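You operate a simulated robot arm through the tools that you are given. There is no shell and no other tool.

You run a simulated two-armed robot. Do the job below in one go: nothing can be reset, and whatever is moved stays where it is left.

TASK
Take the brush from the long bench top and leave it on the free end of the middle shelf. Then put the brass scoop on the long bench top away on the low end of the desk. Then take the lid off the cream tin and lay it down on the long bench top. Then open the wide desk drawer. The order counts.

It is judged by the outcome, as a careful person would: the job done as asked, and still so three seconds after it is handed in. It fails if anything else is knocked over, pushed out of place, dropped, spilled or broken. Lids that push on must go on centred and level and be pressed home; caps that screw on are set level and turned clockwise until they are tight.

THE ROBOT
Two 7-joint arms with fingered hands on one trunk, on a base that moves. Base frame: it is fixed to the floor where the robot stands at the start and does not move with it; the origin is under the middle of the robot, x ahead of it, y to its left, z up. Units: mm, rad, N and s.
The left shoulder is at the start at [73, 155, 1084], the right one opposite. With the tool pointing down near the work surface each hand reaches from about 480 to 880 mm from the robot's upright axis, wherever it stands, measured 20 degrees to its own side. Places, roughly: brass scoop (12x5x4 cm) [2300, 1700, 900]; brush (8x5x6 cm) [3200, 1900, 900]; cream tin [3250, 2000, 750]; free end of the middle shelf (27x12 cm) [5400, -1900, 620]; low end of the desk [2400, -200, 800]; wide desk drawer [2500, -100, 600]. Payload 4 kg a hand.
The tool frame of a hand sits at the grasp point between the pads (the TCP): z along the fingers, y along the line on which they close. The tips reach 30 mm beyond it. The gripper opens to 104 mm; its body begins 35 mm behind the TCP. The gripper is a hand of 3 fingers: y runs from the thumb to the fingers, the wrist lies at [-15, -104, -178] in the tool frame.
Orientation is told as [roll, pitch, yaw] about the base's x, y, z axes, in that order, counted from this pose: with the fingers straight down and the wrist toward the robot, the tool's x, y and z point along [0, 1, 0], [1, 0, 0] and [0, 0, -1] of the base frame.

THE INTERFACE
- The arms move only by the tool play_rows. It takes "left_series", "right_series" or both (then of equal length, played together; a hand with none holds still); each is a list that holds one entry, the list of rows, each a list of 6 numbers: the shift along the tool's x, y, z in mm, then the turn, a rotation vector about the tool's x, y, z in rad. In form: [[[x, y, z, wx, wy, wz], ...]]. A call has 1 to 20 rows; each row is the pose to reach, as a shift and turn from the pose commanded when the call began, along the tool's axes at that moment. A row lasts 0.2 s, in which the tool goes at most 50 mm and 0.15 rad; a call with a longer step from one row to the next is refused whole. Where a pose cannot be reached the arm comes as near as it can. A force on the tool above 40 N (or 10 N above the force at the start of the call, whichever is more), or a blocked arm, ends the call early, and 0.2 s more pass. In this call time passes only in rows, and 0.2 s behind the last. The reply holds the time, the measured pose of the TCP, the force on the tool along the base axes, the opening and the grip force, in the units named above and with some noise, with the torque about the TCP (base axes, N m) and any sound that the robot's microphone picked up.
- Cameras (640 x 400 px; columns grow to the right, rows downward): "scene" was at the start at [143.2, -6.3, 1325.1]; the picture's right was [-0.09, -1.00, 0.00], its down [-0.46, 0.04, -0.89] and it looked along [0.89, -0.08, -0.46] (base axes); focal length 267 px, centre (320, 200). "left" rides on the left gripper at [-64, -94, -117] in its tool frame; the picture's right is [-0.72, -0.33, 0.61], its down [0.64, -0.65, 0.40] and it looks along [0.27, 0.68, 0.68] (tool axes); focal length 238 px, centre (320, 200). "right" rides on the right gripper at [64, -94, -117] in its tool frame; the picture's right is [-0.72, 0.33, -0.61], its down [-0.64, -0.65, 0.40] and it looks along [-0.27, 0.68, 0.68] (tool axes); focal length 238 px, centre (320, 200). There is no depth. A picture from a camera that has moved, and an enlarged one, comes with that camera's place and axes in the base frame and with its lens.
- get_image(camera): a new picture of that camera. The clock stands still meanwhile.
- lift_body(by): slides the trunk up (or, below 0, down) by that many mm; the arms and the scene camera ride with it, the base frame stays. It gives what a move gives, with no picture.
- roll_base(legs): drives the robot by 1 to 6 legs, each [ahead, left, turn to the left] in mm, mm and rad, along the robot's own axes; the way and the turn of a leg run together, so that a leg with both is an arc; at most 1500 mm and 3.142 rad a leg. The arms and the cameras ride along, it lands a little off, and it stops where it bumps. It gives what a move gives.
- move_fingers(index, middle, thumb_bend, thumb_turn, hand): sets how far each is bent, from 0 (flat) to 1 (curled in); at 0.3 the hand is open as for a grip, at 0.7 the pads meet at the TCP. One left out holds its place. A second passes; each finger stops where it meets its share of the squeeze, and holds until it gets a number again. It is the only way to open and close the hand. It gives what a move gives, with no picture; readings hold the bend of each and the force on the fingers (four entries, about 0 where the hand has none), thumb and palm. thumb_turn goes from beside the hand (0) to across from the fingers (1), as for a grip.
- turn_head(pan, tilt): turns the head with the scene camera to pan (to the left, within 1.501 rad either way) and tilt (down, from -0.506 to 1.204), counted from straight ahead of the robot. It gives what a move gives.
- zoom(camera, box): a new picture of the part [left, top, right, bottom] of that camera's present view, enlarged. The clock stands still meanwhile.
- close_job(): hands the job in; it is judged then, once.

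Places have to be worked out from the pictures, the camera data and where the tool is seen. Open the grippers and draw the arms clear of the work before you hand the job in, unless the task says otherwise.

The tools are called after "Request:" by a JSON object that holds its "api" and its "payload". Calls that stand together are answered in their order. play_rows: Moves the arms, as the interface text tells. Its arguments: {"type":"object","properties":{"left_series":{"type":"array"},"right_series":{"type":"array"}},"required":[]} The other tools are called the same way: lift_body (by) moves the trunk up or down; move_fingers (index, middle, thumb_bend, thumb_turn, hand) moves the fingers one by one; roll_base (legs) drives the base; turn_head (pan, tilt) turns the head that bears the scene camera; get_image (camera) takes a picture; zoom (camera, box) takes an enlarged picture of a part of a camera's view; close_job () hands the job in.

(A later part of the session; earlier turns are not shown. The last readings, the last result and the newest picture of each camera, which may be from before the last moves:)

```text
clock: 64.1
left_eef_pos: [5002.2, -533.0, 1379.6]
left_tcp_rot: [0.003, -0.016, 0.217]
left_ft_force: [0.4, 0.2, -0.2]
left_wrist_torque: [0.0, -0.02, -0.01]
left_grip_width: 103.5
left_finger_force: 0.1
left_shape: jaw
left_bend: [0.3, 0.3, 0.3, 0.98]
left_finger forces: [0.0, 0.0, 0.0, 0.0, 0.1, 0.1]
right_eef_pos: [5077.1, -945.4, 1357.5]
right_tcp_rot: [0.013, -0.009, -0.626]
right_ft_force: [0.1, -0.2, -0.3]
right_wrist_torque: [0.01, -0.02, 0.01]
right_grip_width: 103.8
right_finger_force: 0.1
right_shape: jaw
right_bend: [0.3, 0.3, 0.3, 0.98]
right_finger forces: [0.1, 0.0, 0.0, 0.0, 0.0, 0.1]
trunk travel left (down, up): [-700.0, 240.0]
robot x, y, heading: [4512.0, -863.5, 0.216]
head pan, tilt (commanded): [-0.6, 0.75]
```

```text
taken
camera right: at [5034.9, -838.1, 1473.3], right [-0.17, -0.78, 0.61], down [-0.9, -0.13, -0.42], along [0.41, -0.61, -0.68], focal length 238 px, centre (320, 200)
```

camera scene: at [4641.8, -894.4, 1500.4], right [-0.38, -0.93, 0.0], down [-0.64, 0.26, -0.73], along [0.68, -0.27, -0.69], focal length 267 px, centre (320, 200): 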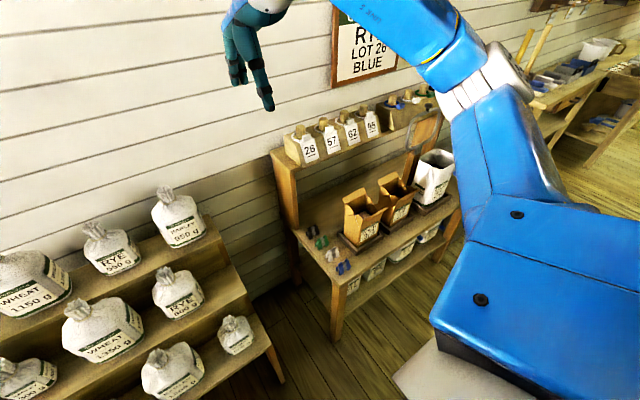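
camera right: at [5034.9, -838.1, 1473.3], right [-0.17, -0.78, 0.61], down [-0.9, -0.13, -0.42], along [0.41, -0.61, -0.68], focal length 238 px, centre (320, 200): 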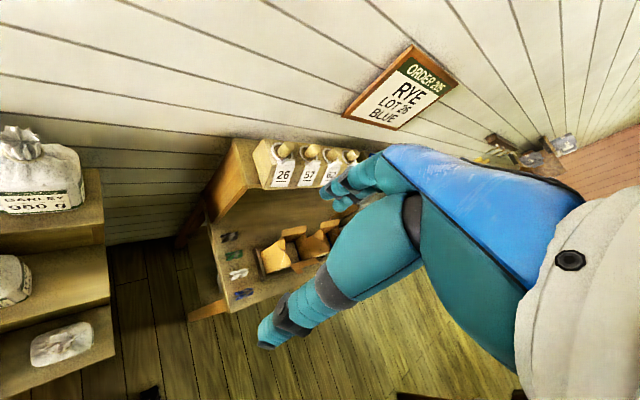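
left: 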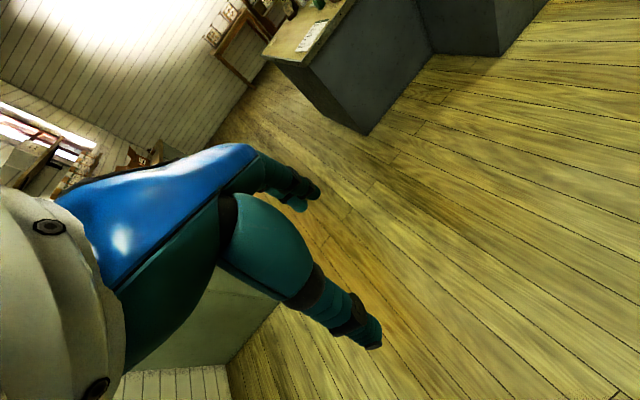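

The hand blocks the view. I turn it back and slide the base right a bit at a time along the gap, then look again.

Request:
{"api": "play_rows", "payload": {"right_series": [[[0, 0, 0, 0, 0, -0.14], [0, 0, 0, 0, 0, -0.28], [0, 0, 0, 0, 0, -0.42], [0, 0, 0, 0, 0, -0.56], [0, 0, 0, 0, 0, -0.7], [0, 0, 0, 0, 0, -0.84]]]}}

Request:
{"api": "roll_base", "payload": {"legs": [[10, -350, 0]]}}

Request:
{"api": "turn_head", "payload": {"pan": -0.3, "tilt": 0.7}}

Request:
{"api": "get_image", "payload": {"camera": "scene"}}

```text
clock: 65.5
left_eef_pos: [5003.9, -534.5, 1378.9]
left_tcp_rot: [0.004, -0.016, 0.217]
left_ft_force: [0.4, 0.2, 0.5]
left_wrist_torque: [-0.03, 0.0, -0.01]
left_grip_width: 103.8
left_finger_force: 0.1
left_shape: jaw
left_bend: [0.3, 0.3, 0.3, 0.98]
left_finger forces: [0.0, 0.0, 0.0, 0.0, 0.1, 0.0]
right_eef_pos: [5077.5, -949.2, 1355.3]
right_tcp_rot: [0.003, -0.015, 0.221]
right_ft_force: [-1.5, 0.8, 0.1]
right_wrist_torque: [-0.03, -0.01, 0.03]
right_grip_width: 103.9
right_finger_force: 0.0
right_shape: jaw
right_bend: [0.3, 0.3, 0.3, 0.98]
right_finger forces: [0.1, 0.1, 0.0, 0.0, 0.0, 0.0]
trunk travel left (down, up): [-700.0, 240.0]
robot x, y, heading: [4512.4, -866.9, 0.215]
head pan, tilt (commanded): [-0.6, 0.75]
```

```text
clock: 67.8
left_eef_pos: [5086.4, -868.0, 1377.6]
left_tcp_rot: [-0.005, -0.017, 0.222]
left_ft_force: [-0.6, 0.4, -0.7]
left_wrist_torque: [-0.04, -0.02, -0.01]
left_grip_width: 103.6
left_finger_force: 0.1
left_shape: jaw
left_bend: [0.3, 0.3, 0.3, 0.98]
left_finger forces: [0.1, 0.0, 0.1, 0.1, 0.0, 0.1]
right_eef_pos: [5159.9, -1279.1, 1356.5]
right_tcp_rot: [-0.004, -0.016, 0.218]
right_ft_force: [0.4, 0.4, -0.3]
right_wrist_torque: [-0.08, -0.01, -0.05]
right_grip_width: 103.8
right_finger_force: 0.0
right_shape: jaw
right_bend: [0.3, 0.3, 0.3, 0.98]
right_finger forces: [0.1, 0.0, 0.1, 0.0, 0.0, 0.0]
trunk travel left (down, up): [-700.0, 240.0]
robot x, y, heading: [4598.6, -1211.0, 0.215]
head pan, tilt (commanded): [-0.6, 0.75]
```

```text
clock: 68.6
left_eef_pos: [5084.3, -870.4, 1379.3]
left_tcp_rot: [0.0, -0.015, 0.221]
left_ft_force: [0.2, 0.4, 0.1]
left_wrist_torque: [-0.02, -0.01, -0.01]
left_grip_width: 103.7
left_finger_force: 0.1
left_shape: jaw
left_bend: [0.3, 0.3, 0.3, 0.98]
left_finger forces: [0.1, 0.1, 0.1, 0.0, 0.0, 0.0]
right_eef_pos: [5159.4, -1283.0, 1357.7]
right_tcp_rot: [-0.002, -0.018, 0.22]
right_ft_force: [-0.4, 0.4, 0.0]
right_wrist_torque: [-0.02, 0.01, -0.01]
right_grip_width: 103.7
right_finger_force: 0.1
right_shape: jaw
right_bend: [0.3, 0.3, 0.3, 0.98]
right_finger forces: [0.0, 0.0, 0.1, 0.0, 0.0, 0.0]
trunk travel left (down, up): [-700.0, 240.0]
robot x, y, heading: [4597.9, -1212.0, 0.217]
head pan, tilt (commanded): [-0.3, 0.7]
```

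```text
taken
camera scene: at [4732.2, -1194.3, 1505.1], right [-0.08, -1.0, 0.01], down [-0.64, 0.05, -0.76], along [0.76, -0.07, -0.64], focal length 267 px, centre (320, 200)
```

scene: 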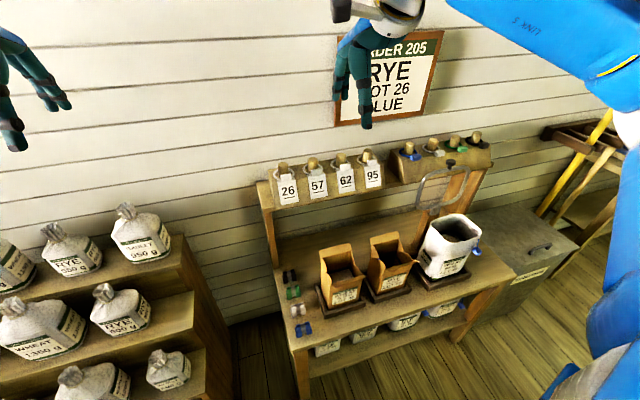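

Now the rack's right end is in view. I zoom in on the space to the right of the white bag.

Request:
{"api": "zoom", "payload": {"camera": "scene", "box": [400, 180, 560, 280]}}

Request:
{"api": "zoom", "payload": {"camera": "scene", "box": [260, 220, 420, 320]}}

```text
4.00 times, centred on (480, 230) of scene
camera zoom: at [4732.2, -1194.3, 1505.1], right [-0.08, -1.0, 0.01], down [-0.64, 0.05, -0.76], along [0.76, -0.07, -0.64], focal length 1069 px, centre (-320, 80)
```

zoom: 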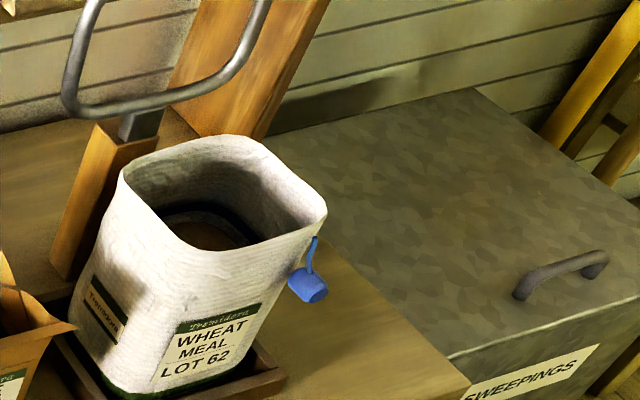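

```text
4.00 times, centred on (340, 270) of scene
camera zoom: at [4732.2, -1194.3, 1505.1], right [-0.08, -1.0, 0.01], down [-0.64, 0.05, -0.76], along [0.76, -0.07, -0.64], focal length 1069 px, centre (240, -80)
```

zoom: 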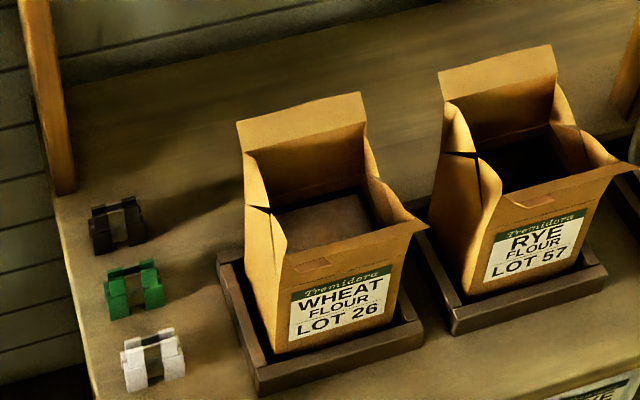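

The free strip is at the rack's right end, beside the white bag and next to a grey sweepings bin, consistent with [5400,-1900,620]. I scout the placing position by sliding further right, keeping mid-gap.

Request:
{"api": "roll_base", "payload": {"legs": [[5, -300, 0], [5, -300, 0]]}}

Request:
{"api": "turn_head", "payload": {"pan": -0.15, "tilt": 0.9}}

Request:
{"api": "get_image", "payload": {"camera": "scene"}}

Request:
{"api": "get_image", "payload": {"camera": "right"}}

```text
clock: 72.3
left_eef_pos: [5220.4, -1433.6, 1376.5]
left_tcp_rot: [-0.013, -0.016, 0.233]
left_ft_force: [0.2, 1.2, -0.1]
left_wrist_torque: [-0.01, -0.01, -0.01]
left_grip_width: 103.4
left_finger_force: 0.1
left_shape: jaw
left_bend: [0.3, 0.3, 0.3, 0.98]
left_finger forces: [0.1, 0.1, 0.0, 0.0, 0.1, 0.1]
right_eef_pos: [5299.1, -1848.1, 1359.9]
right_tcp_rot: [-0.014, -0.017, 0.229]
right_ft_force: [-1.0, 0.7, -0.6]
right_wrist_torque: [-0.01, 0.01, -0.01]
right_grip_width: 103.7
right_finger_force: 0.1
right_shape: jaw
right_bend: [0.3, 0.3, 0.3, 0.98]
right_finger forces: [0.1, 0.0, 0.0, 0.0, 0.1, 0.1]
trunk travel left (down, up): [-700.0, 240.0]
robot x, y, heading: [4739.9, -1790.9, 0.223]
head pan, tilt (commanded): [-0.3, 0.7]
```

```text
clock: 73.0
left_eef_pos: [5223.2, -1448.8, 1379.4]
left_tcp_rot: [0.001, -0.017, 0.236]
left_ft_force: [-0.1, 0.7, 0.5]
left_wrist_torque: [-0.06, 0.01, -0.01]
left_grip_width: 103.2
left_finger_force: 0.1
left_shape: jaw
left_bend: [0.3, 0.3, 0.3, 0.98]
left_finger forces: [0.1, 0.1, 0.0, 0.0, 0.0, 0.0]
right_eef_pos: [5300.6, -1862.6, 1359.8]
right_tcp_rot: [-0.003, -0.02, 0.232]
right_ft_force: [-0.4, 0.5, -0.7]
right_wrist_torque: [-0.01, -0.03, -0.03]
right_grip_width: 103.7
right_finger_force: 0.0
right_shape: jaw
right_bend: [0.3, 0.3, 0.3, 0.98]
right_finger forces: [0.0, 0.0, 0.0, 0.0, 0.0, 0.0]
trunk travel left (down, up): [-700.0, 240.0]
robot x, y, heading: [4736.1, -1787.7, 0.226]
head pan, tilt (commanded): [-0.15, 0.901]
```

```text
taken
camera scene: at [4866.7, -1769.6, 1488.9], right [0.08, -1.0, 0.0], down [-0.78, -0.06, -0.62], along [0.62, 0.05, -0.78], focal length 267 px, centre (320, 200)
```

scene: 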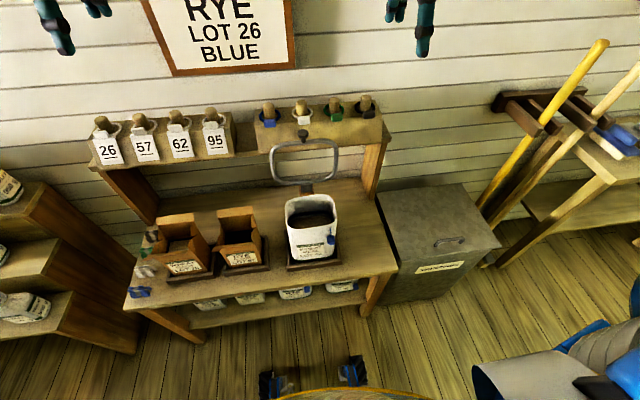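

```text
taken
camera right: at [5191.9, -1820.5, 1473.2], right [0.47, -0.63, 0.62], down [-0.48, -0.77, -0.42], along [0.74, -0.1, -0.66], focal length 238 px, centre (320, 200)
```

right: 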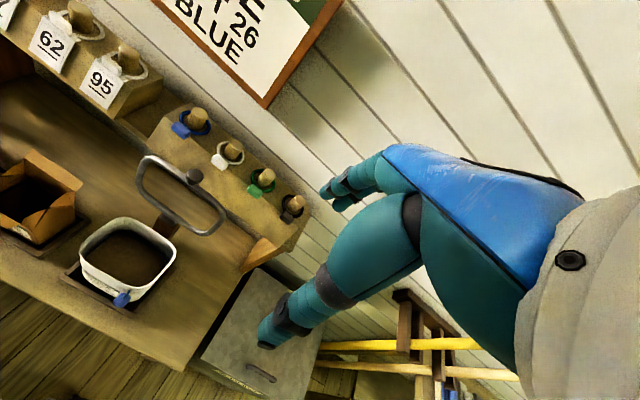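

Both views agree the shelf is at z≈620, with the free strip about 180 mm wide and centred near (5400,-1900); the hand can come straight down there. I now drive back out the way I came and turn to face the bench.

Request:
{"api": "roll_base", "payload": {"legs": [[0, 500, 0], [0, 500, 0], [-200, 1000, 0], [0, 300, 0]]}}

```text
clock: 85.1
left_eef_pos: [4536.6, 727.0, 1383.6]
left_tcp_rot: [0.014, -0.018, 0.2]
left_ft_force: [-0.4, -0.2, -0.3]
left_wrist_torque: [-0.02, 0.0, 0.02]
left_grip_width: 103.7
left_finger_force: 0.1
left_shape: jaw
left_bend: [0.3, 0.3, 0.3, 0.98]
left_finger forces: [0.0, 0.1, 0.0, 0.0, 0.0, 0.1]
right_eef_pos: [4602.3, 311.2, 1355.9]
right_tcp_rot: [0.015, -0.02, 0.199]
right_ft_force: [-0.5, -0.8, -0.1]
right_wrist_torque: [0.03, -0.02, -0.02]
right_grip_width: 103.5
right_finger_force: 0.0
right_shape: jaw
right_bend: [0.3, 0.3, 0.3, 0.98]
right_finger forces: [0.1, 0.1, 0.0, 0.0, 0.1, 0.0]
trunk travel left (down, up): [-700.0, 240.0]
robot x, y, heading: [4033.9, 424.6, 0.195]
head pan, tilt (commanded): [-0.15, 0.901]
```

I'm clear at about (4034, 425). I turn left to face the bench direction and look left at the desk.

Request:
{"api": "roll_base", "payload": {"legs": [[0, 0, 1.597]]}}

Request:
{"api": "turn_head", "payload": {"pan": 1.4, "tilt": 0.35}}

Request:
{"api": "get_image", "payload": {"camera": "scene"}}

```text
clock: 89.4
left_eef_pos: [3707.8, 904.7, 1381.7]
left_tcp_rot: [0.005, -0.02, 1.795]
left_ft_force: [-0.8, -1.2, -0.6]
left_wrist_torque: [0.02, 0.02, 0.0]
left_grip_width: 103.5
left_finger_force: 0.1
left_shape: jaw
left_bend: [0.3, 0.3, 0.3, 0.98]
left_finger forces: [0.1, 0.0, 0.0, 0.0, 0.0, 0.1]
right_eef_pos: [4122.7, 981.5, 1358.7]
right_tcp_rot: [0.003, -0.021, 1.795]
right_ft_force: [0.4, 0.0, -0.6]
right_wrist_torque: [0.03, -0.03, 0.0]
right_grip_width: 103.7
right_finger_force: 0.0
right_shape: jaw
right_bend: [0.3, 0.3, 0.3, 0.98]
right_finger forces: [0.1, 0.0, 0.1, 0.0, 0.0, 0.0]
trunk travel left (down, up): [-700.0, 240.0]
robot x, y, heading: [4044.8, 418.7, 1.791]
head pan, tilt (commanded): [-0.15, 0.901]
```

```text
clock: 91.0
left_eef_pos: [3707.1, 903.9, 1383.3]
left_tcp_rot: [0.006, -0.019, 1.796]
left_ft_force: [0.6, -0.8, -0.7]
left_wrist_torque: [0.0, 0.0, 0.01]
left_grip_width: 103.8
left_finger_force: 0.2
left_shape: jaw
left_bend: [0.3, 0.3, 0.3, 0.98]
left_finger forces: [0.1, 0.0, 0.1, 0.1, 0.0, 0.1]
right_eef_pos: [4121.4, 978.9, 1358.9]
right_tcp_rot: [0.002, -0.022, 1.795]
right_ft_force: [0.1, 0.0, 0.7]
right_wrist_torque: [0.01, -0.03, 0.0]
right_grip_width: 103.9
right_finger_force: 0.0
right_shape: jaw
right_bend: [0.3, 0.3, 0.3, 0.98]
right_finger forces: [0.0, 0.1, 0.1, 0.0, 0.0, 0.1]
trunk travel left (down, up): [-700.0, 240.0]
robot x, y, heading: [4038.3, 422.2, 1.792]
head pan, tilt (commanded): [1.4, 0.351]
```

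```text
taken
camera scene: at [3933.6, 470.8, 1536.6], right [-0.05, 1.0, 0.0], down [0.34, 0.02, -0.94], along [-0.94, -0.05, -0.34], focal length 267 px, centre (320, 200)
```

scene: 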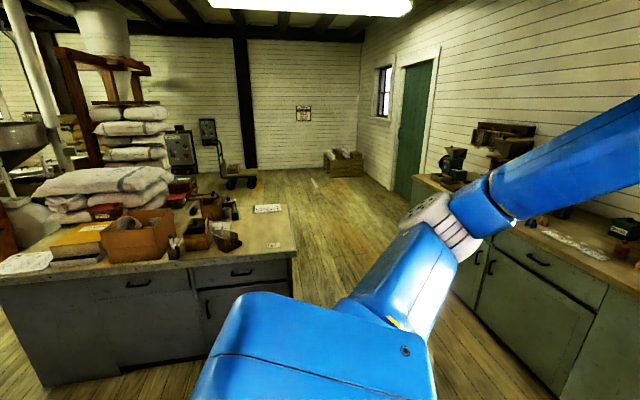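

The desk's drawer side faces me from here. I zoom in on the desk front and top.

Request:
{"api": "zoom", "payload": {"camera": "scene", "box": [0, 160, 320, 360]}}

Request:
{"api": "zoom", "payload": {"camera": "scene", "box": [150, 170, 310, 270]}}

```text
2.00 times, centred on (160, 260) of scene
camera zoom: at [3933.6, 470.8, 1536.6], right [-0.05, 1.0, 0.0], down [0.34, 0.02, -0.94], along [-0.94, -0.05, -0.34], focal length 534 px, centre (640, 80)
```

zoom: 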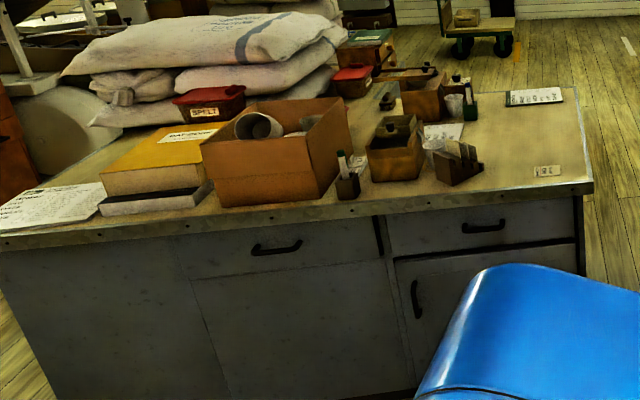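

```text
4.00 times, centred on (230, 220) of scene
camera zoom: at [3933.6, 470.8, 1536.6], right [-0.05, 1.0, 0.0], down [0.34, 0.02, -0.94], along [-0.94, -0.05, -0.34], focal length 1069 px, centre (680, 120)
```

zoom: 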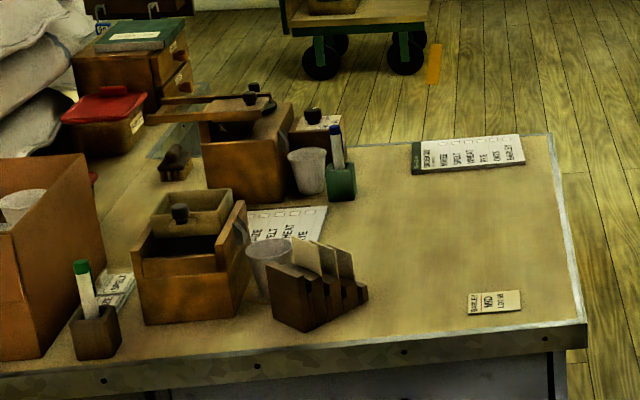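

The desk's drawers on this side and a clear patch on its aisle end are visible; I'll study them later. Now I drive to the bench in front of the brush and lower the trunk back to its starting height.

Request:
{"api": "roll_base", "payload": {"legs": [[760, 690, 0]]}}

Request:
{"api": "lift_body", "payload": {"by": -200}}

Request:
{"api": "turn_head", "payload": {"pan": -0.25, "tilt": 0.6}}

Request:
{"api": "get_image", "payload": {"camera": "scene"}}

```text
clock: 96.3
left_eef_pos: [2862.5, 1490.2, 1383.4]
left_tcp_rot: [0.006, -0.021, 1.807]
left_ft_force: [0.6, -0.3, -0.2]
left_wrist_torque: [0.01, 0.03, 0.01]
left_grip_width: 104.0
left_finger_force: 0.1
left_shape: jaw
left_bend: [0.3, 0.3, 0.3, 0.98]
left_finger forces: [0.1, 0.0, 0.0, 0.0, 0.0, 0.1]
right_eef_pos: [3274.9, 1571.5, 1360.0]
right_tcp_rot: [0.003, -0.023, 1.804]
right_ft_force: [0.3, -0.9, -0.1]
right_wrist_torque: [-0.02, 0.04, 0.02]
right_grip_width: 103.7
right_finger_force: 0.2
right_shape: jaw
right_bend: [0.3, 0.3, 0.3, 0.98]
right_finger forces: [0.0, 0.1, 0.0, 0.1, 0.0, 0.1]
trunk travel left (down, up): [-700.0, 240.0]
robot x, y, heading: [3203.0, 1014.9, 1.804]
head pan, tilt (commanded): [1.4, 0.351]
```

```text
clock: 98.5
left_eef_pos: [2860.3, 1490.0, 1184.0]
left_tcp_rot: [0.007, -0.02, 1.806]
left_ft_force: [1.0, -0.4, -0.7]
left_wrist_torque: [-0.03, -0.03, 0.05]
left_grip_width: 103.8
left_finger_force: 0.0
left_shape: jaw
left_bend: [0.3, 0.3, 0.3, 0.98]
left_finger forces: [0.1, 0.0, 0.0, 0.0, 0.1, 0.0]
right_eef_pos: [3273.8, 1571.5, 1160.3]
right_tcp_rot: [0.004, -0.024, 1.803]
right_ft_force: [0.6, -0.7, 0.3]
right_wrist_torque: [0.0, 0.0, 0.01]
right_grip_width: 103.9
right_finger_force: 0.0
right_shape: jaw
right_bend: [0.3, 0.3, 0.3, 0.98]
right_finger forces: [0.0, 0.0, 0.0, 0.0, 0.0, 0.0]
trunk travel left (down, up): [-500.0, 440.0]
robot x, y, heading: [3197.8, 1015.4, 1.804]
head pan, tilt (commanded): [1.4, 0.351]
```

```text
clock: 100.2
left_eef_pos: [2860.1, 1490.6, 1184.2]
left_tcp_rot: [0.006, -0.02, 1.807]
left_ft_force: [-0.1, -1.1, 0.8]
left_wrist_torque: [-0.01, 0.01, -0.03]
left_grip_width: 103.8
left_finger_force: 0.1
left_shape: jaw
left_bend: [0.3, 0.3, 0.3, 0.98]
left_finger forces: [0.1, 0.1, 0.1, 0.0, 0.0, 0.0]
right_eef_pos: [3273.7, 1571.7, 1159.8]
right_tcp_rot: [0.002, -0.023, 1.804]
right_ft_force: [0.6, 0.1, 0.0]
right_wrist_torque: [0.0, -0.02, -0.01]
right_grip_width: 103.7
right_finger_force: 0.0
right_shape: jaw
right_bend: [0.3, 0.3, 0.3, 0.98]
right_finger forces: [0.1, 0.0, 0.0, 0.0, 0.0, 0.0]
trunk travel left (down, up): [-500.0, 440.0]
robot x, y, heading: [3196.5, 1016.8, 1.804]
head pan, tilt (commanded): [-0.25, 0.6]
```

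```text
taken
camera scene: at [3184.6, 1156.4, 1313.7], right [1.0, -0.02, 0.0], down [-0.01, -0.57, -0.82], along [0.01, 0.82, -0.57], focal length 267 px, centre (320, 200)
```

scene: 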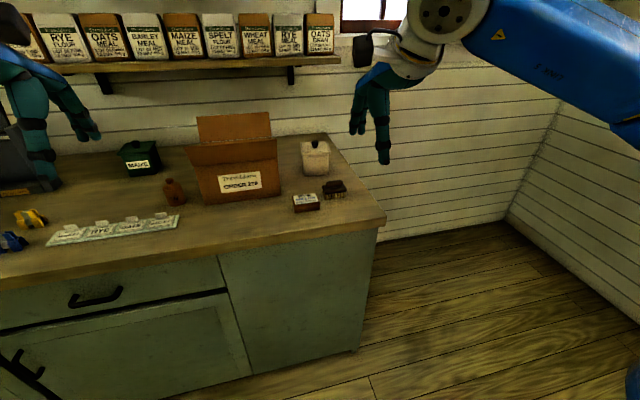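

The brush is about 285 mm ahead and 31 mm right of the right TCP, at the edge of reach, so I drive 150 mm closer and refine the brush position from new pictures.

Request:
{"api": "roll_base", "payload": {"legs": [[150, 0, 0]]}}

Request:
{"api": "turn_head", "payload": {"pan": -0.25, "tilt": 0.75}}

Request:
{"api": "zoom", "payload": {"camera": "scene", "box": [260, 90, 420, 190]}}

Request:
{"api": "zoom", "payload": {"camera": "right", "box": [160, 80, 480, 280]}}

```text
clock: 101.6
left_eef_pos: [2826.4, 1635.4, 1185.1]
left_tcp_rot: [0.007, -0.023, 1.803]
left_ft_force: [0.5, -0.3, 0.5]
left_wrist_torque: [0.01, 0.0, 0.0]
left_grip_width: 103.8
left_finger_force: 0.0
left_shape: jaw
left_bend: [0.3, 0.3, 0.3, 0.98]
left_finger forces: [0.0, 0.1, 0.0, 0.1, 0.1, 0.0]
right_eef_pos: [3240.0, 1715.9, 1162.0]
right_tcp_rot: [0.003, -0.027, 1.802]
right_ft_force: [0.0, -0.2, 0.3]
right_wrist_torque: [0.01, 0.0, -0.02]
right_grip_width: 103.5
right_finger_force: 0.0
right_shape: jaw
right_bend: [0.3, 0.3, 0.3, 0.98]
right_finger forces: [0.0, 0.0, 0.0, 0.0, 0.0, 0.0]
trunk travel left (down, up): [-500.0, 440.0]
robot x, y, heading: [3162.2, 1160.7, 1.803]
head pan, tilt (commanded): [-0.25, 0.6]
```

```text
clock: 102.3
left_eef_pos: [2826.2, 1636.7, 1184.7]
left_tcp_rot: [0.007, -0.023, 1.805]
left_ft_force: [-0.1, 0.5, 0.1]
left_wrist_torque: [0.01, -0.02, -0.01]
left_grip_width: 103.9
left_finger_force: 0.1
left_shape: jaw
left_bend: [0.3, 0.3, 0.3, 0.98]
left_finger forces: [0.0, 0.0, 0.1, 0.0, 0.1, 0.0]
right_eef_pos: [3238.9, 1717.7, 1161.7]
right_tcp_rot: [0.001, -0.027, 1.802]
right_ft_force: [-0.5, -0.2, 0.3]
right_wrist_torque: [-0.02, -0.01, 0.0]
right_grip_width: 103.9
right_finger_force: 0.2
right_shape: jaw
right_bend: [0.3, 0.3, 0.3, 0.98]
right_finger forces: [0.0, 0.1, 0.0, 0.1, 0.1, 0.0]
trunk travel left (down, up): [-500.0, 440.0]
robot x, y, heading: [3162.9, 1161.5, 1.8]
head pan, tilt (commanded): [-0.25, 0.75]
```

```text
4.00 times, centred on (340, 140) of scene
camera zoom: at [3149.8, 1298.6, 1300.8], right [1.0, -0.02, 0.0], down [-0.01, -0.68, -0.73], along [0.01, 0.73, -0.68], focal length 1069 px, centre (240, 440)
```

zoom: 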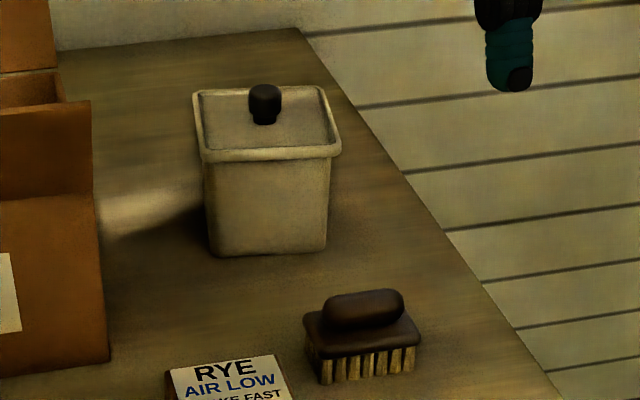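

```text
2.00 times, centred on (320, 180) of right
camera zoom: at [3199.1, 1609.5, 1275.0], right [0.63, 0.47, 0.62], down [0.77, -0.48, -0.42], along [0.1, 0.74, -0.66], focal length 477 px, centre (320, 240)
```

zoom: 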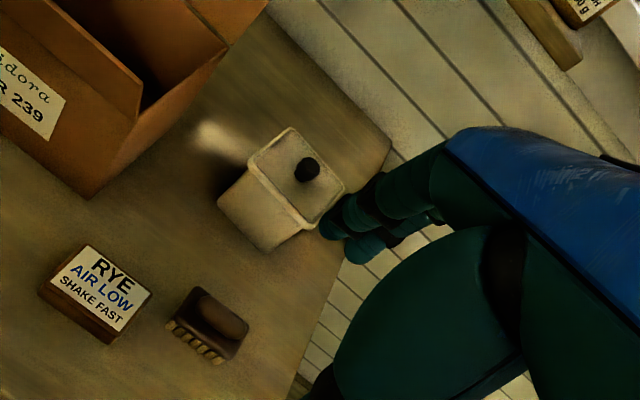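

Combining both cameras puts the brush centre near (3240, 1869) with the bench at z≈845. I move the right hand above it, levelling the small tilt, stopping at about z=985 for a check.

Request:
{"api": "play_rows", "payload": {"right_series": [[[-7, 28, 36, 0.005, 0, 0], [-14, 57, 72, 0.011, 0, 0], [-21.4, 85, 109, 0.016, 0, 0], [-28.5, 114, 145, 0.022, 0, 0], [-35.7, 142, 181, 0.027, 0, 0]]]}}

Request:
{"api": "get_image", "payload": {"camera": "right"}}

Request:
{"api": "zoom", "payload": {"camera": "scene", "box": [240, 60, 464, 200]}}

```text
clock: 103.5
left_eef_pos: [2825.3, 1638.4, 1184.6]
left_tcp_rot: [0.007, -0.022, 1.804]
left_ft_force: [-0.9, -0.7, -0.4]
left_wrist_torque: [-0.05, -0.01, 0.0]
left_grip_width: 103.9
left_finger_force: 0.1
left_shape: jaw
left_bend: [0.3, 0.3, 0.3, 0.98]
left_finger forces: [0.0, 0.0, 0.0, 0.0, 0.1, 0.0]
right_eef_pos: [3240.1, 1872.8, 984.0]
right_tcp_rot: [0.003, 0.003, 1.802]
right_ft_force: [0.5, 1.2, -0.1]
right_wrist_torque: [-0.01, 0.01, -0.03]
right_grip_width: 103.8
right_finger_force: 0.1
right_shape: jaw
right_bend: [0.3, 0.3, 0.3, 0.98]
right_finger forces: [0.1, 0.1, 0.0, 0.1, 0.0, 0.0]
trunk travel left (down, up): [-500.0, 440.0]
robot x, y, heading: [3163.8, 1159.0, 1.803]
head pan, tilt (commanded): [-0.25, 0.75]
```

```text
taken
camera right: at [3199.5, 1768.5, 1100.1], right [0.63, 0.49, 0.61], down [0.77, -0.49, -0.4], along [0.1, 0.72, -0.68], focal length 238 px, centre (320, 200)
```

right: 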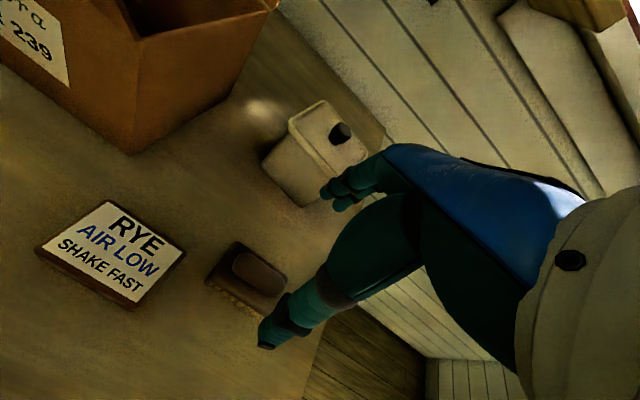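

```text
2.86 times, centred on (352, 130) of scene
camera zoom: at [3149.7, 1300.5, 1300.5], right [1.0, -0.02, 0.0], down [-0.01, -0.69, -0.73], along [0.01, 0.73, -0.69], focal length 763 px, centre (229, 400)
```

zoom: 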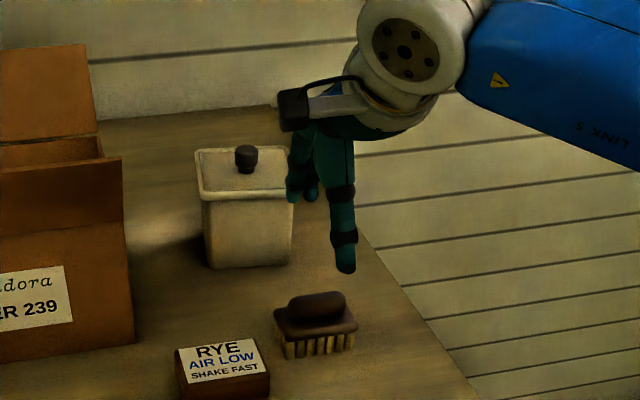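

The hand is centred over the brush (knob seen at the predicted pixel, thumb in front, fingers behind). I lower it to z≈888 with the fingertips just clear of the bench.

Request:
{"api": "play_rows", "payload": {"right_series": [[[0, -1, 30, 0, 0, 0], [0, -3, 60, 0, 0, 0], [0, -4, 96, 0, 0, 0]]]}}

Request:
{"api": "get_image", "payload": {"camera": "right"}}

Request:
{"api": "zoom", "payload": {"camera": "scene", "box": [260, 90, 420, 190]}}

```text
clock: 104.3
left_eef_pos: [2827.0, 1636.2, 1184.7]
left_tcp_rot: [0.008, -0.021, 1.804]
left_ft_force: [0.8, 0.7, -1.0]
left_wrist_torque: [0.04, 0.01, 0.02]
left_grip_width: 104.0
left_finger_force: 0.1
left_shape: jaw
left_bend: [0.3, 0.3, 0.3, 0.98]
left_finger forces: [0.1, 0.1, 0.0, 0.0, 0.0, 0.1]
right_eef_pos: [3242.2, 1863.9, 886.4]
right_tcp_rot: [0.004, 0.002, 1.803]
right_ft_force: [-0.2, -0.2, 0.8]
right_wrist_torque: [-0.01, -0.01, 0.02]
right_grip_width: 103.8
right_finger_force: 0.0
right_shape: jaw
right_bend: [0.3, 0.3, 0.3, 0.98]
right_finger forces: [0.0, 0.0, 0.0, 0.0, 0.0, 0.0]
trunk travel left (down, up): [-500.0, 440.0]
robot x, y, heading: [3159.0, 1162.8, 1.803]
head pan, tilt (commanded): [-0.25, 0.75]
```

```text
taken
camera right: at [3201.5, 1758.7, 1003.4], right [0.63, 0.48, 0.61], down [0.77, -0.49, -0.41], along [0.1, 0.73, -0.68], focal length 238 px, centre (320, 200)
```

right: 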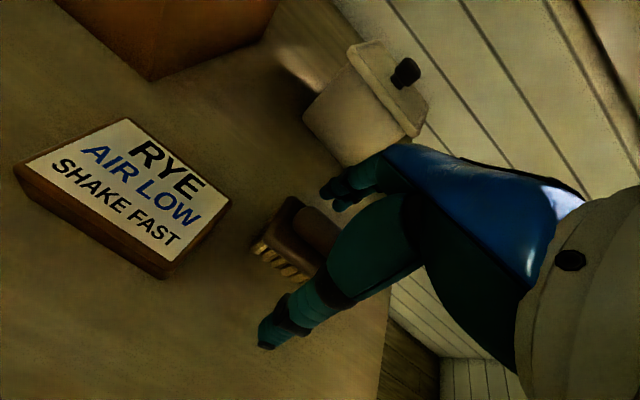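

```text
4.00 times, centred on (340, 140) of scene
camera zoom: at [3150.3, 1298.7, 1300.8], right [1.0, -0.02, 0.0], down [-0.01, -0.68, -0.73], along [0.01, 0.73, -0.68], focal length 1069 px, centre (240, 440)
```

zoom: 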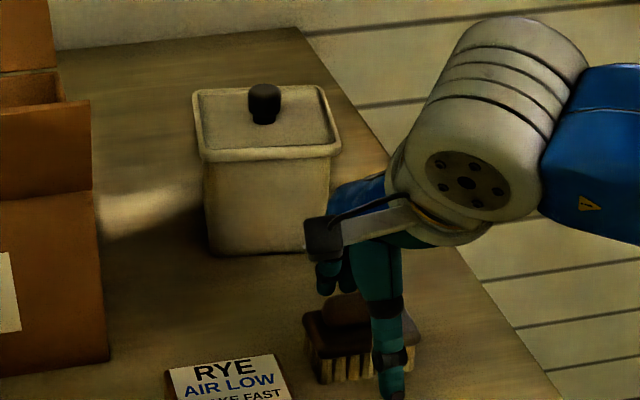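

Thumb and fingers straddle the brush with the TCP within a few mm of its centre. I close the fingers on it.

Request:
{"api": "move_fingers", "payload": {"hand": "right", "index": 0.7, "middle": 0.7, "thumb_bend": 0.7}}

Request:
{"api": "get_image", "payload": {"camera": "right"}}

Request:
{"api": "zoom", "payload": {"camera": "scene", "box": [260, 90, 420, 190]}}

```text
clock: 105.3
left_eef_pos: [2826.6, 1636.7, 1185.5]
left_tcp_rot: [0.006, -0.023, 1.804]
left_ft_force: [-0.5, 1.1, 0.2]
left_wrist_torque: [0.0, -0.01, -0.02]
left_grip_width: 103.7
left_finger_force: 0.0
left_shape: jaw
left_bend: [0.3, 0.3, 0.3, 0.98]
left_finger forces: [0.0, 0.0, 0.0, 0.0, 0.0, 0.0]
right_eef_pos: [3242.7, 1863.1, 887.6]
right_tcp_rot: [0.002, 0.001, 1.802]
right_ft_force: [0.8, 0.1, 0.3]
right_wrist_torque: [-0.01, -0.01, 0.04]
right_grip_width: 39.0
right_finger_force: 15.9
right_shape: fingers
right_bend: [0.59, 0.63, 0.55, 0.96]
right_finger forces: [8.1, 7.5, 0.0, 0.1, 15.5, 0.1]
trunk travel left (down, up): [-500.0, 440.0]
robot x, y, heading: [3160.3, 1157.4, 1.8]
head pan, tilt (commanded): [-0.25, 0.75]
```

```text
taken
camera right: at [3201.0, 1758.7, 1003.8], right [0.63, 0.48, 0.61], down [0.77, -0.49, -0.41], along [0.1, 0.73, -0.68], focal length 238 px, centre (320, 200)
```

right: 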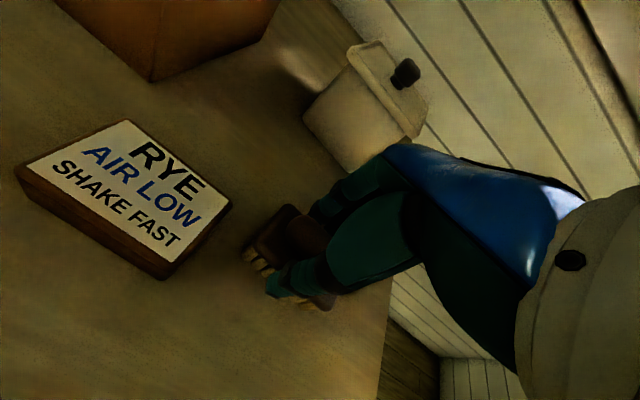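

```text
4.00 times, centred on (340, 140) of scene
camera zoom: at [3149.9, 1298.6, 1300.7], right [1.0, -0.02, 0.0], down [-0.01, -0.68, -0.73], along [0.01, 0.73, -0.68], focal length 1069 px, centre (240, 440)
```

zoom: 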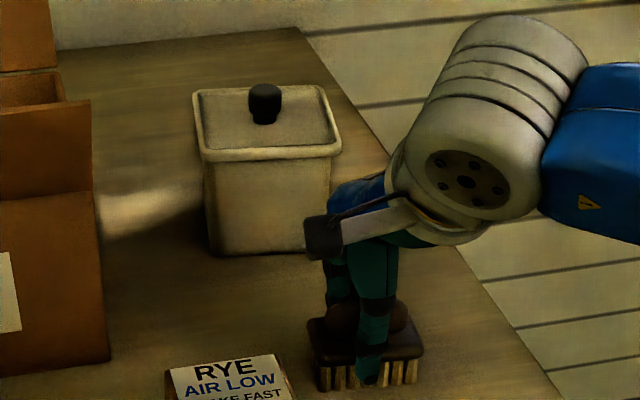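

The grip holds with about 16 N on the brush. I lift it straight up and check that it stays level in the hand.

Request:
{"api": "play_rows", "payload": {"right_series": [[[0, 0, -20, 0, 0, 0], [0, 0, -50, 0, 0, 0], [0, 0, -90, 0, 0, 0], [0, 0, -130, 0, 0, 0], [0, 0, -170, 0, 0, 0], [0, 0, -210, 0, 0, 0]]]}}

Request:
{"api": "get_image", "payload": {"camera": "right"}}

Request:
{"api": "zoom", "payload": {"camera": "scene", "box": [240, 20, 464, 160]}}

```text
clock: 106.7
left_eef_pos: [2825.4, 1635.7, 1184.3]
left_tcp_rot: [0.006, -0.025, 1.805]
left_ft_force: [-0.3, 0.0, 0.4]
left_wrist_torque: [0.02, -0.01, -0.01]
left_grip_width: 103.6
left_finger_force: 0.1
left_shape: jaw
left_bend: [0.3, 0.3, 0.3, 0.98]
left_finger forces: [0.0, 0.0, 0.0, 0.1, 0.0, 0.0]
right_eef_pos: [3241.2, 1861.9, 1101.5]
right_tcp_rot: [0.001, 0.003, 1.804]
right_ft_force: [-0.5, -0.6, 0.8]
right_wrist_torque: [0.03, 0.01, 0.01]
right_grip_width: 38.7
right_finger_force: 15.7
right_shape: fingers
right_bend: [0.59, 0.63, 0.55, 0.95]
right_finger forces: [8.2, 7.4, 0.0, 0.1, 15.4, 0.1]
trunk travel left (down, up): [-500.0, 440.0]
robot x, y, heading: [3163.8, 1158.2, 1.803]
head pan, tilt (commanded): [-0.25, 0.75]
```

```text
taken
camera right: at [3200.3, 1757.2, 1218.1], right [0.63, 0.48, 0.61], down [0.77, -0.49, -0.4], along [0.1, 0.73, -0.68], focal length 238 px, centre (320, 200)
```

right: 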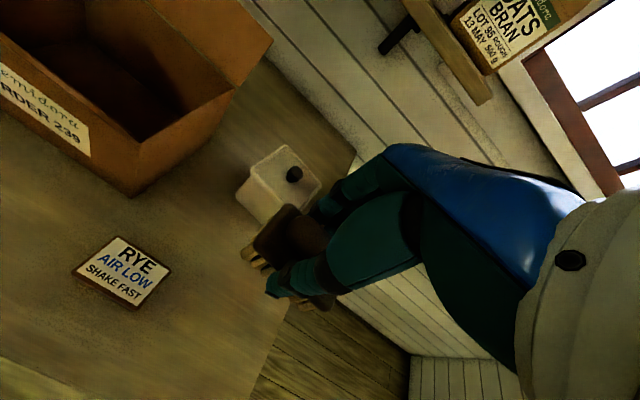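

```text
2.86 times, centred on (352, 90) of scene
camera zoom: at [3149.1, 1297.7, 1300.8], right [1.0, -0.02, 0.0], down [-0.01, -0.68, -0.73], along [0.01, 0.73, -0.68], focal length 763 px, centre (229, 514)
```

zoom: 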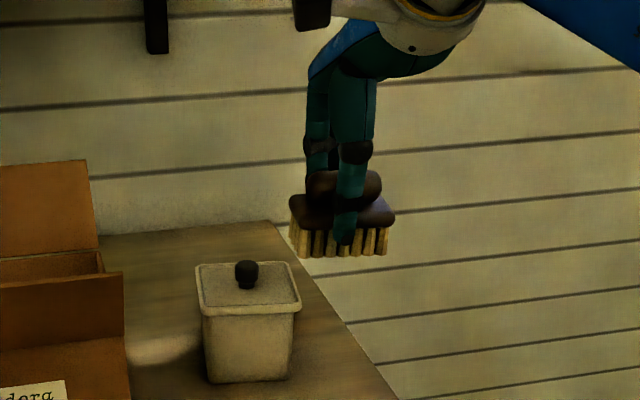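

The brush is level and firmly held, bottom about 42 mm below the TCP. I draw the hand back, raise the trunk for travel, and drive back out to the far wall.

Request:
{"api": "play_rows", "payload": {"right_series": [[[0, -35, -10, 0, 0, 0], [0, -70, -20, 0, 0, 0], [0, -105, -30, 0, 0, 0]]]}}

Request:
{"api": "lift_body", "payload": {"by": 200}}

Request:
{"api": "roll_base", "payload": {"legs": [[-900, -690, 0], [0, 0, -1.583]]}}

```text
clock: 107.5
left_eef_pos: [2826.2, 1635.1, 1184.6]
left_tcp_rot: [0.007, -0.025, 1.806]
left_ft_force: [0.4, 0.4, 0.3]
left_wrist_torque: [0.04, 0.01, 0.01]
left_grip_width: 104.0
left_finger_force: 0.0
left_shape: jaw
left_bend: [0.3, 0.3, 0.3, 0.98]
left_finger forces: [0.0, 0.1, 0.1, 0.0, 0.1, 0.0]
right_eef_pos: [3268.6, 1761.8, 1129.1]
right_tcp_rot: [0.004, 0.0, 1.806]
right_ft_force: [0.2, 0.1, -1.1]
right_wrist_torque: [0.03, 0.05, 0.01]
right_grip_width: 38.7
right_finger_force: 15.5
right_shape: fingers
right_bend: [0.59, 0.63, 0.55, 0.95]
right_finger forces: [8.2, 7.2, 0.0, 0.0, 15.6, 0.0]
trunk travel left (down, up): [-500.0, 440.0]
robot x, y, heading: [3159.5, 1162.3, 1.805]
head pan, tilt (commanded): [-0.25, 0.75]
```

```text
clock: 109.7
left_eef_pos: [2826.1, 1635.9, 1384.7]
left_tcp_rot: [0.006, -0.022, 1.805]
left_ft_force: [0.2, -0.5, -0.5]
left_wrist_torque: [0.0, 0.0, 0.0]
left_grip_width: 103.8
left_finger_force: 0.0
left_shape: jaw
left_bend: [0.3, 0.3, 0.3, 0.98]
left_finger forces: [0.0, 0.1, 0.0, 0.1, 0.0, 0.0]
right_eef_pos: [3268.4, 1764.0, 1329.4]
right_tcp_rot: [0.003, 0.001, 1.803]
right_ft_force: [-0.3, -0.8, -0.1]
right_wrist_torque: [0.01, 0.02, 0.01]
right_grip_width: 38.6
right_finger_force: 15.7
right_shape: fingers
right_bend: [0.59, 0.63, 0.55, 0.95]
right_finger forces: [8.2, 7.3, 0.0, 0.0, 15.6, 0.1]
trunk travel left (down, up): [-700.0, 240.0]
robot x, y, heading: [3162.5, 1162.5, 1.804]
head pan, tilt (commanded): [-0.25, 0.75]
```

```text
clock: 119.3
left_eef_pos: [4529.9, 745.7, 1385.2]
left_tcp_rot: [0.007, -0.023, 0.189]
left_ft_force: [0.5, 0.0, -0.2]
left_wrist_torque: [-0.03, 0.04, -0.02]
left_grip_width: 103.8
left_finger_force: 0.0
left_shape: jaw
left_bend: [0.3, 0.3, 0.3, 0.98]
left_finger forces: [0.0, 0.0, 0.1, 0.1, 0.1, 0.0]
right_eef_pos: [4636.9, 299.2, 1329.5]
right_tcp_rot: [0.003, 0.001, 0.188]
right_ft_force: [0.2, -1.1, -0.5]
right_wrist_torque: [0.06, 0.02, 0.0]
right_grip_width: 38.3
right_finger_force: 15.4
right_shape: fingers
right_bend: [0.6, 0.63, 0.55, 0.95]
right_finger forces: [8.0, 6.9, 0.1, 0.0, 15.0, 0.0]
trunk travel left (down, up): [-700.0, 240.0]
robot x, y, heading: [4038.3, 430.0, 0.183]
head pan, tilt (commanded): [-0.25, 0.75]
```

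I'm at (4038,430) and slightly off heading. I correct the heading and slide right to the entry of the gap.

Request:
{"api": "roll_base", "payload": {"legs": [[0, 0, 0.037], [0, -300, 0], [200, -1000, 0]]}}

```text
clock: 126.6
left_eef_pos: [5006.6, -415.9, 1386.2]
left_tcp_rot: [0.006, -0.024, 0.265]
left_ft_force: [-0.2, 0.2, -0.1]
left_wrist_torque: [0.01, -0.01, 0.02]
left_grip_width: 103.7
left_finger_force: 0.0
left_shape: jaw
left_bend: [0.3, 0.3, 0.3, 0.98]
left_finger forces: [0.0, 0.0, 0.0, 0.1, 0.0, 0.0]
right_eef_pos: [5146.9, -852.7, 1330.2]
right_tcp_rot: [0.004, -0.002, 0.262]
right_ft_force: [0.2, 0.8, -1.4]
right_wrist_torque: [-0.02, -0.01, 0.0]
right_grip_width: 38.5
right_finger_force: 15.3
right_shape: fingers
right_bend: [0.6, 0.63, 0.55, 0.95]
right_finger forces: [8.1, 7.1, 0.1, 0.0, 15.1, 0.1]
trunk travel left (down, up): [-700.0, 240.0]
robot x, y, heading: [4541.9, -765.5, 0.266]
head pan, tilt (commanded): [-0.25, 0.75]
```

I'm at s≈4266, a bit close to the rack, with heading 0.266. I correct both and continue sliding right.

Request:
{"api": "roll_base", "payload": {"legs": [[0, 0, -0.044], [-36, -100, 0], [0, -400, 0]]}}

```text
clock: 130.2
left_eef_pos: [5098.6, -943.0, 1387.2]
left_tcp_rot: [0.015, -0.026, 0.215]
left_ft_force: [-1.0, 0.2, 0.4]
left_wrist_torque: [0.04, 0.01, 0.0]
left_grip_width: 103.9
left_finger_force: 0.1
left_shape: jaw
left_bend: [0.3, 0.3, 0.3, 0.98]
left_finger forces: [0.1, 0.0, 0.0, 0.1, 0.0, 0.1]
right_eef_pos: [5217.4, -1386.7, 1330.0]
right_tcp_rot: [0.01, -0.001, 0.215]
right_ft_force: [0.7, -0.8, -0.7]
right_wrist_torque: [0.01, -0.04, 0.02]
right_grip_width: 38.7
right_finger_force: 15.1
right_shape: fingers
right_bend: [0.6, 0.63, 0.55, 0.95]
right_finger forces: [8.0, 7.0, 0.1, 0.0, 15.0, 0.1]
trunk travel left (down, up): [-700.0, 240.0]
robot x, y, heading: [4622.1, -1258.8, 0.215]
head pan, tilt (commanded): [-0.25, 0.75]
```

Now at s≈4237, well placed. I slide another 545 mm right to line the right hand up with the free strip, and look.

Request:
{"api": "roll_base", "payload": {"legs": [[0, -270, 0.003], [0, -275, 0.003]]}}

Request:
{"api": "turn_head", "payload": {"pan": -0.2, "tilt": 0.85}}

Request:
{"api": "get_image", "payload": {"camera": "scene"}}

Request:
{"api": "get_image", "payload": {"camera": "right"}}

```text
clock: 133.7
left_eef_pos: [5210.9, -1464.6, 1387.2]
left_tcp_rot: [0.003, -0.027, 0.226]
left_ft_force: [0.3, 0.1, -0.2]
left_wrist_torque: [-0.01, 0.0, -0.02]
left_grip_width: 103.7
left_finger_force: 0.0
left_shape: jaw
left_bend: [0.3, 0.3, 0.3, 0.98]
left_finger forces: [0.1, 0.1, 0.0, 0.0, 0.0, 0.0]
right_eef_pos: [5333.2, -1908.0, 1333.7]
right_tcp_rot: [-0.003, -0.005, 0.224]
right_ft_force: [0.6, 0.4, 0.6]
right_wrist_torque: [-0.03, -0.02, -0.02]
right_grip_width: 38.4
right_finger_force: 15.1
right_shape: fingers
right_bend: [0.6, 0.63, 0.55, 0.95]
right_finger forces: [8.0, 7.1, 0.0, 0.0, 15.2, 0.0]
trunk travel left (down, up): [-700.0, 240.0]
robot x, y, heading: [4742.4, -1801.0, 0.221]
head pan, tilt (commanded): [-0.25, 0.75]
```

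```text
clock: 134.4
left_eef_pos: [5210.1, -1479.8, 1389.8]
left_tcp_rot: [0.012, -0.03, 0.225]
left_ft_force: [0.8, 0.1, -0.1]
left_wrist_torque: [0.03, 0.0, 0.0]
left_grip_width: 103.9
left_finger_force: 0.0
left_shape: jaw
left_bend: [0.3, 0.3, 0.3, 0.98]
left_finger forces: [0.1, 0.0, 0.0, 0.0, 0.0, 0.0]
right_eef_pos: [5334.4, -1921.8, 1332.1]
right_tcp_rot: [0.009, -0.006, 0.224]
right_ft_force: [1.4, -0.5, -1.6]
right_wrist_torque: [0.01, -0.02, 0.01]
right_grip_width: 38.2
right_finger_force: 15.4
right_shape: fingers
right_bend: [0.6, 0.63, 0.55, 0.95]
right_finger forces: [8.1, 7.0, 0.1, 0.0, 15.1, 0.0]
trunk travel left (down, up): [-700.0, 240.0]
robot x, y, heading: [4738.1, -1800.1, 0.225]
head pan, tilt (commanded): [-0.201, 0.85]
```

```text
taken
camera scene: at [4871.4, -1794.9, 1492.7], right [0.02, -1.0, -0.01], down [-0.75, -0.01, -0.66], along [0.66, 0.02, -0.75], focal length 267 px, centre (320, 200)
```

scene: 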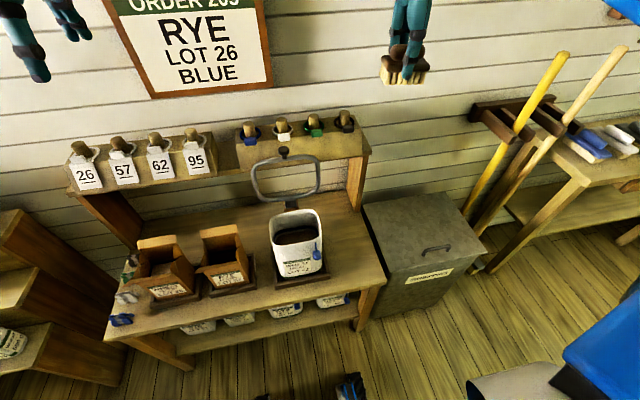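

```text
taken
camera right: at [5227.6, -1879.5, 1448.1], right [0.48, -0.63, 0.61], down [-0.49, -0.77, -0.41], along [0.73, -0.1, -0.68], focal length 238 px, centre (320, 200)
```

right: 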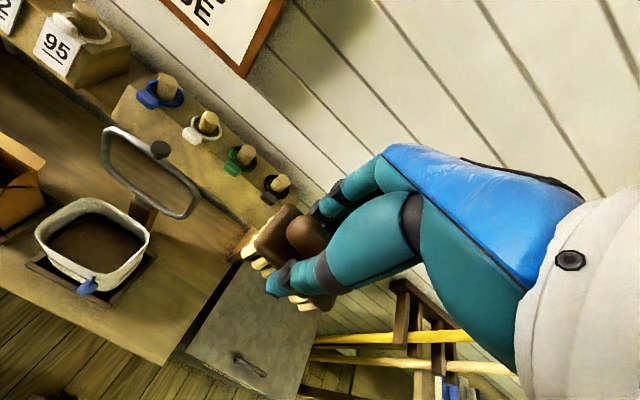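

I zoom in on the free strip to fix its edges from this pose.

Request:
{"api": "zoom", "payload": {"camera": "scene", "box": [250, 170, 410, 310]}}

Request:
{"api": "zoom", "payload": {"camera": "right", "box": [0, 180, 320, 380]}}

```text
2.86 times, centred on (330, 240) of scene
camera zoom: at [4871.4, -1794.9, 1492.7], right [0.02, -1.0, -0.01], down [-0.75, -0.01, -0.66], along [0.66, 0.02, -0.75], focal length 763 px, centre (291, 86)
```

zoom: 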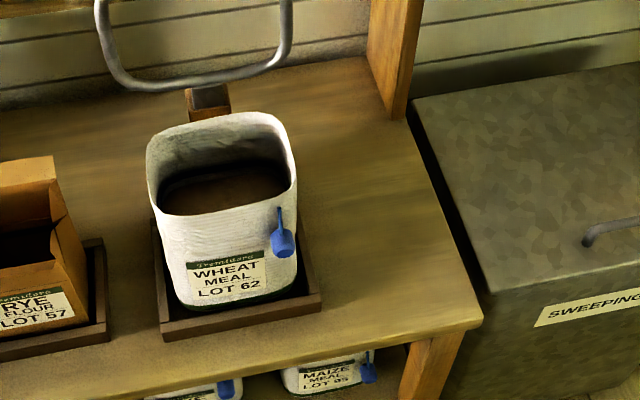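

```text
2.00 times, centred on (160, 280) of right
camera zoom: at [5227.6, -1879.5, 1448.1], right [0.48, -0.63, 0.61], down [-0.49, -0.77, -0.41], along [0.73, -0.1, -0.68], focal length 477 px, centre (640, 40)
```

zoom: 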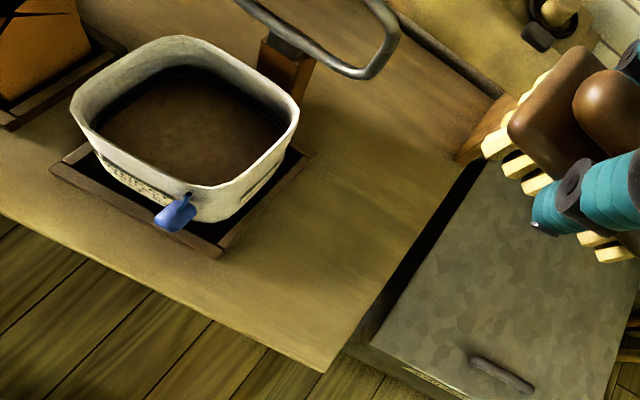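

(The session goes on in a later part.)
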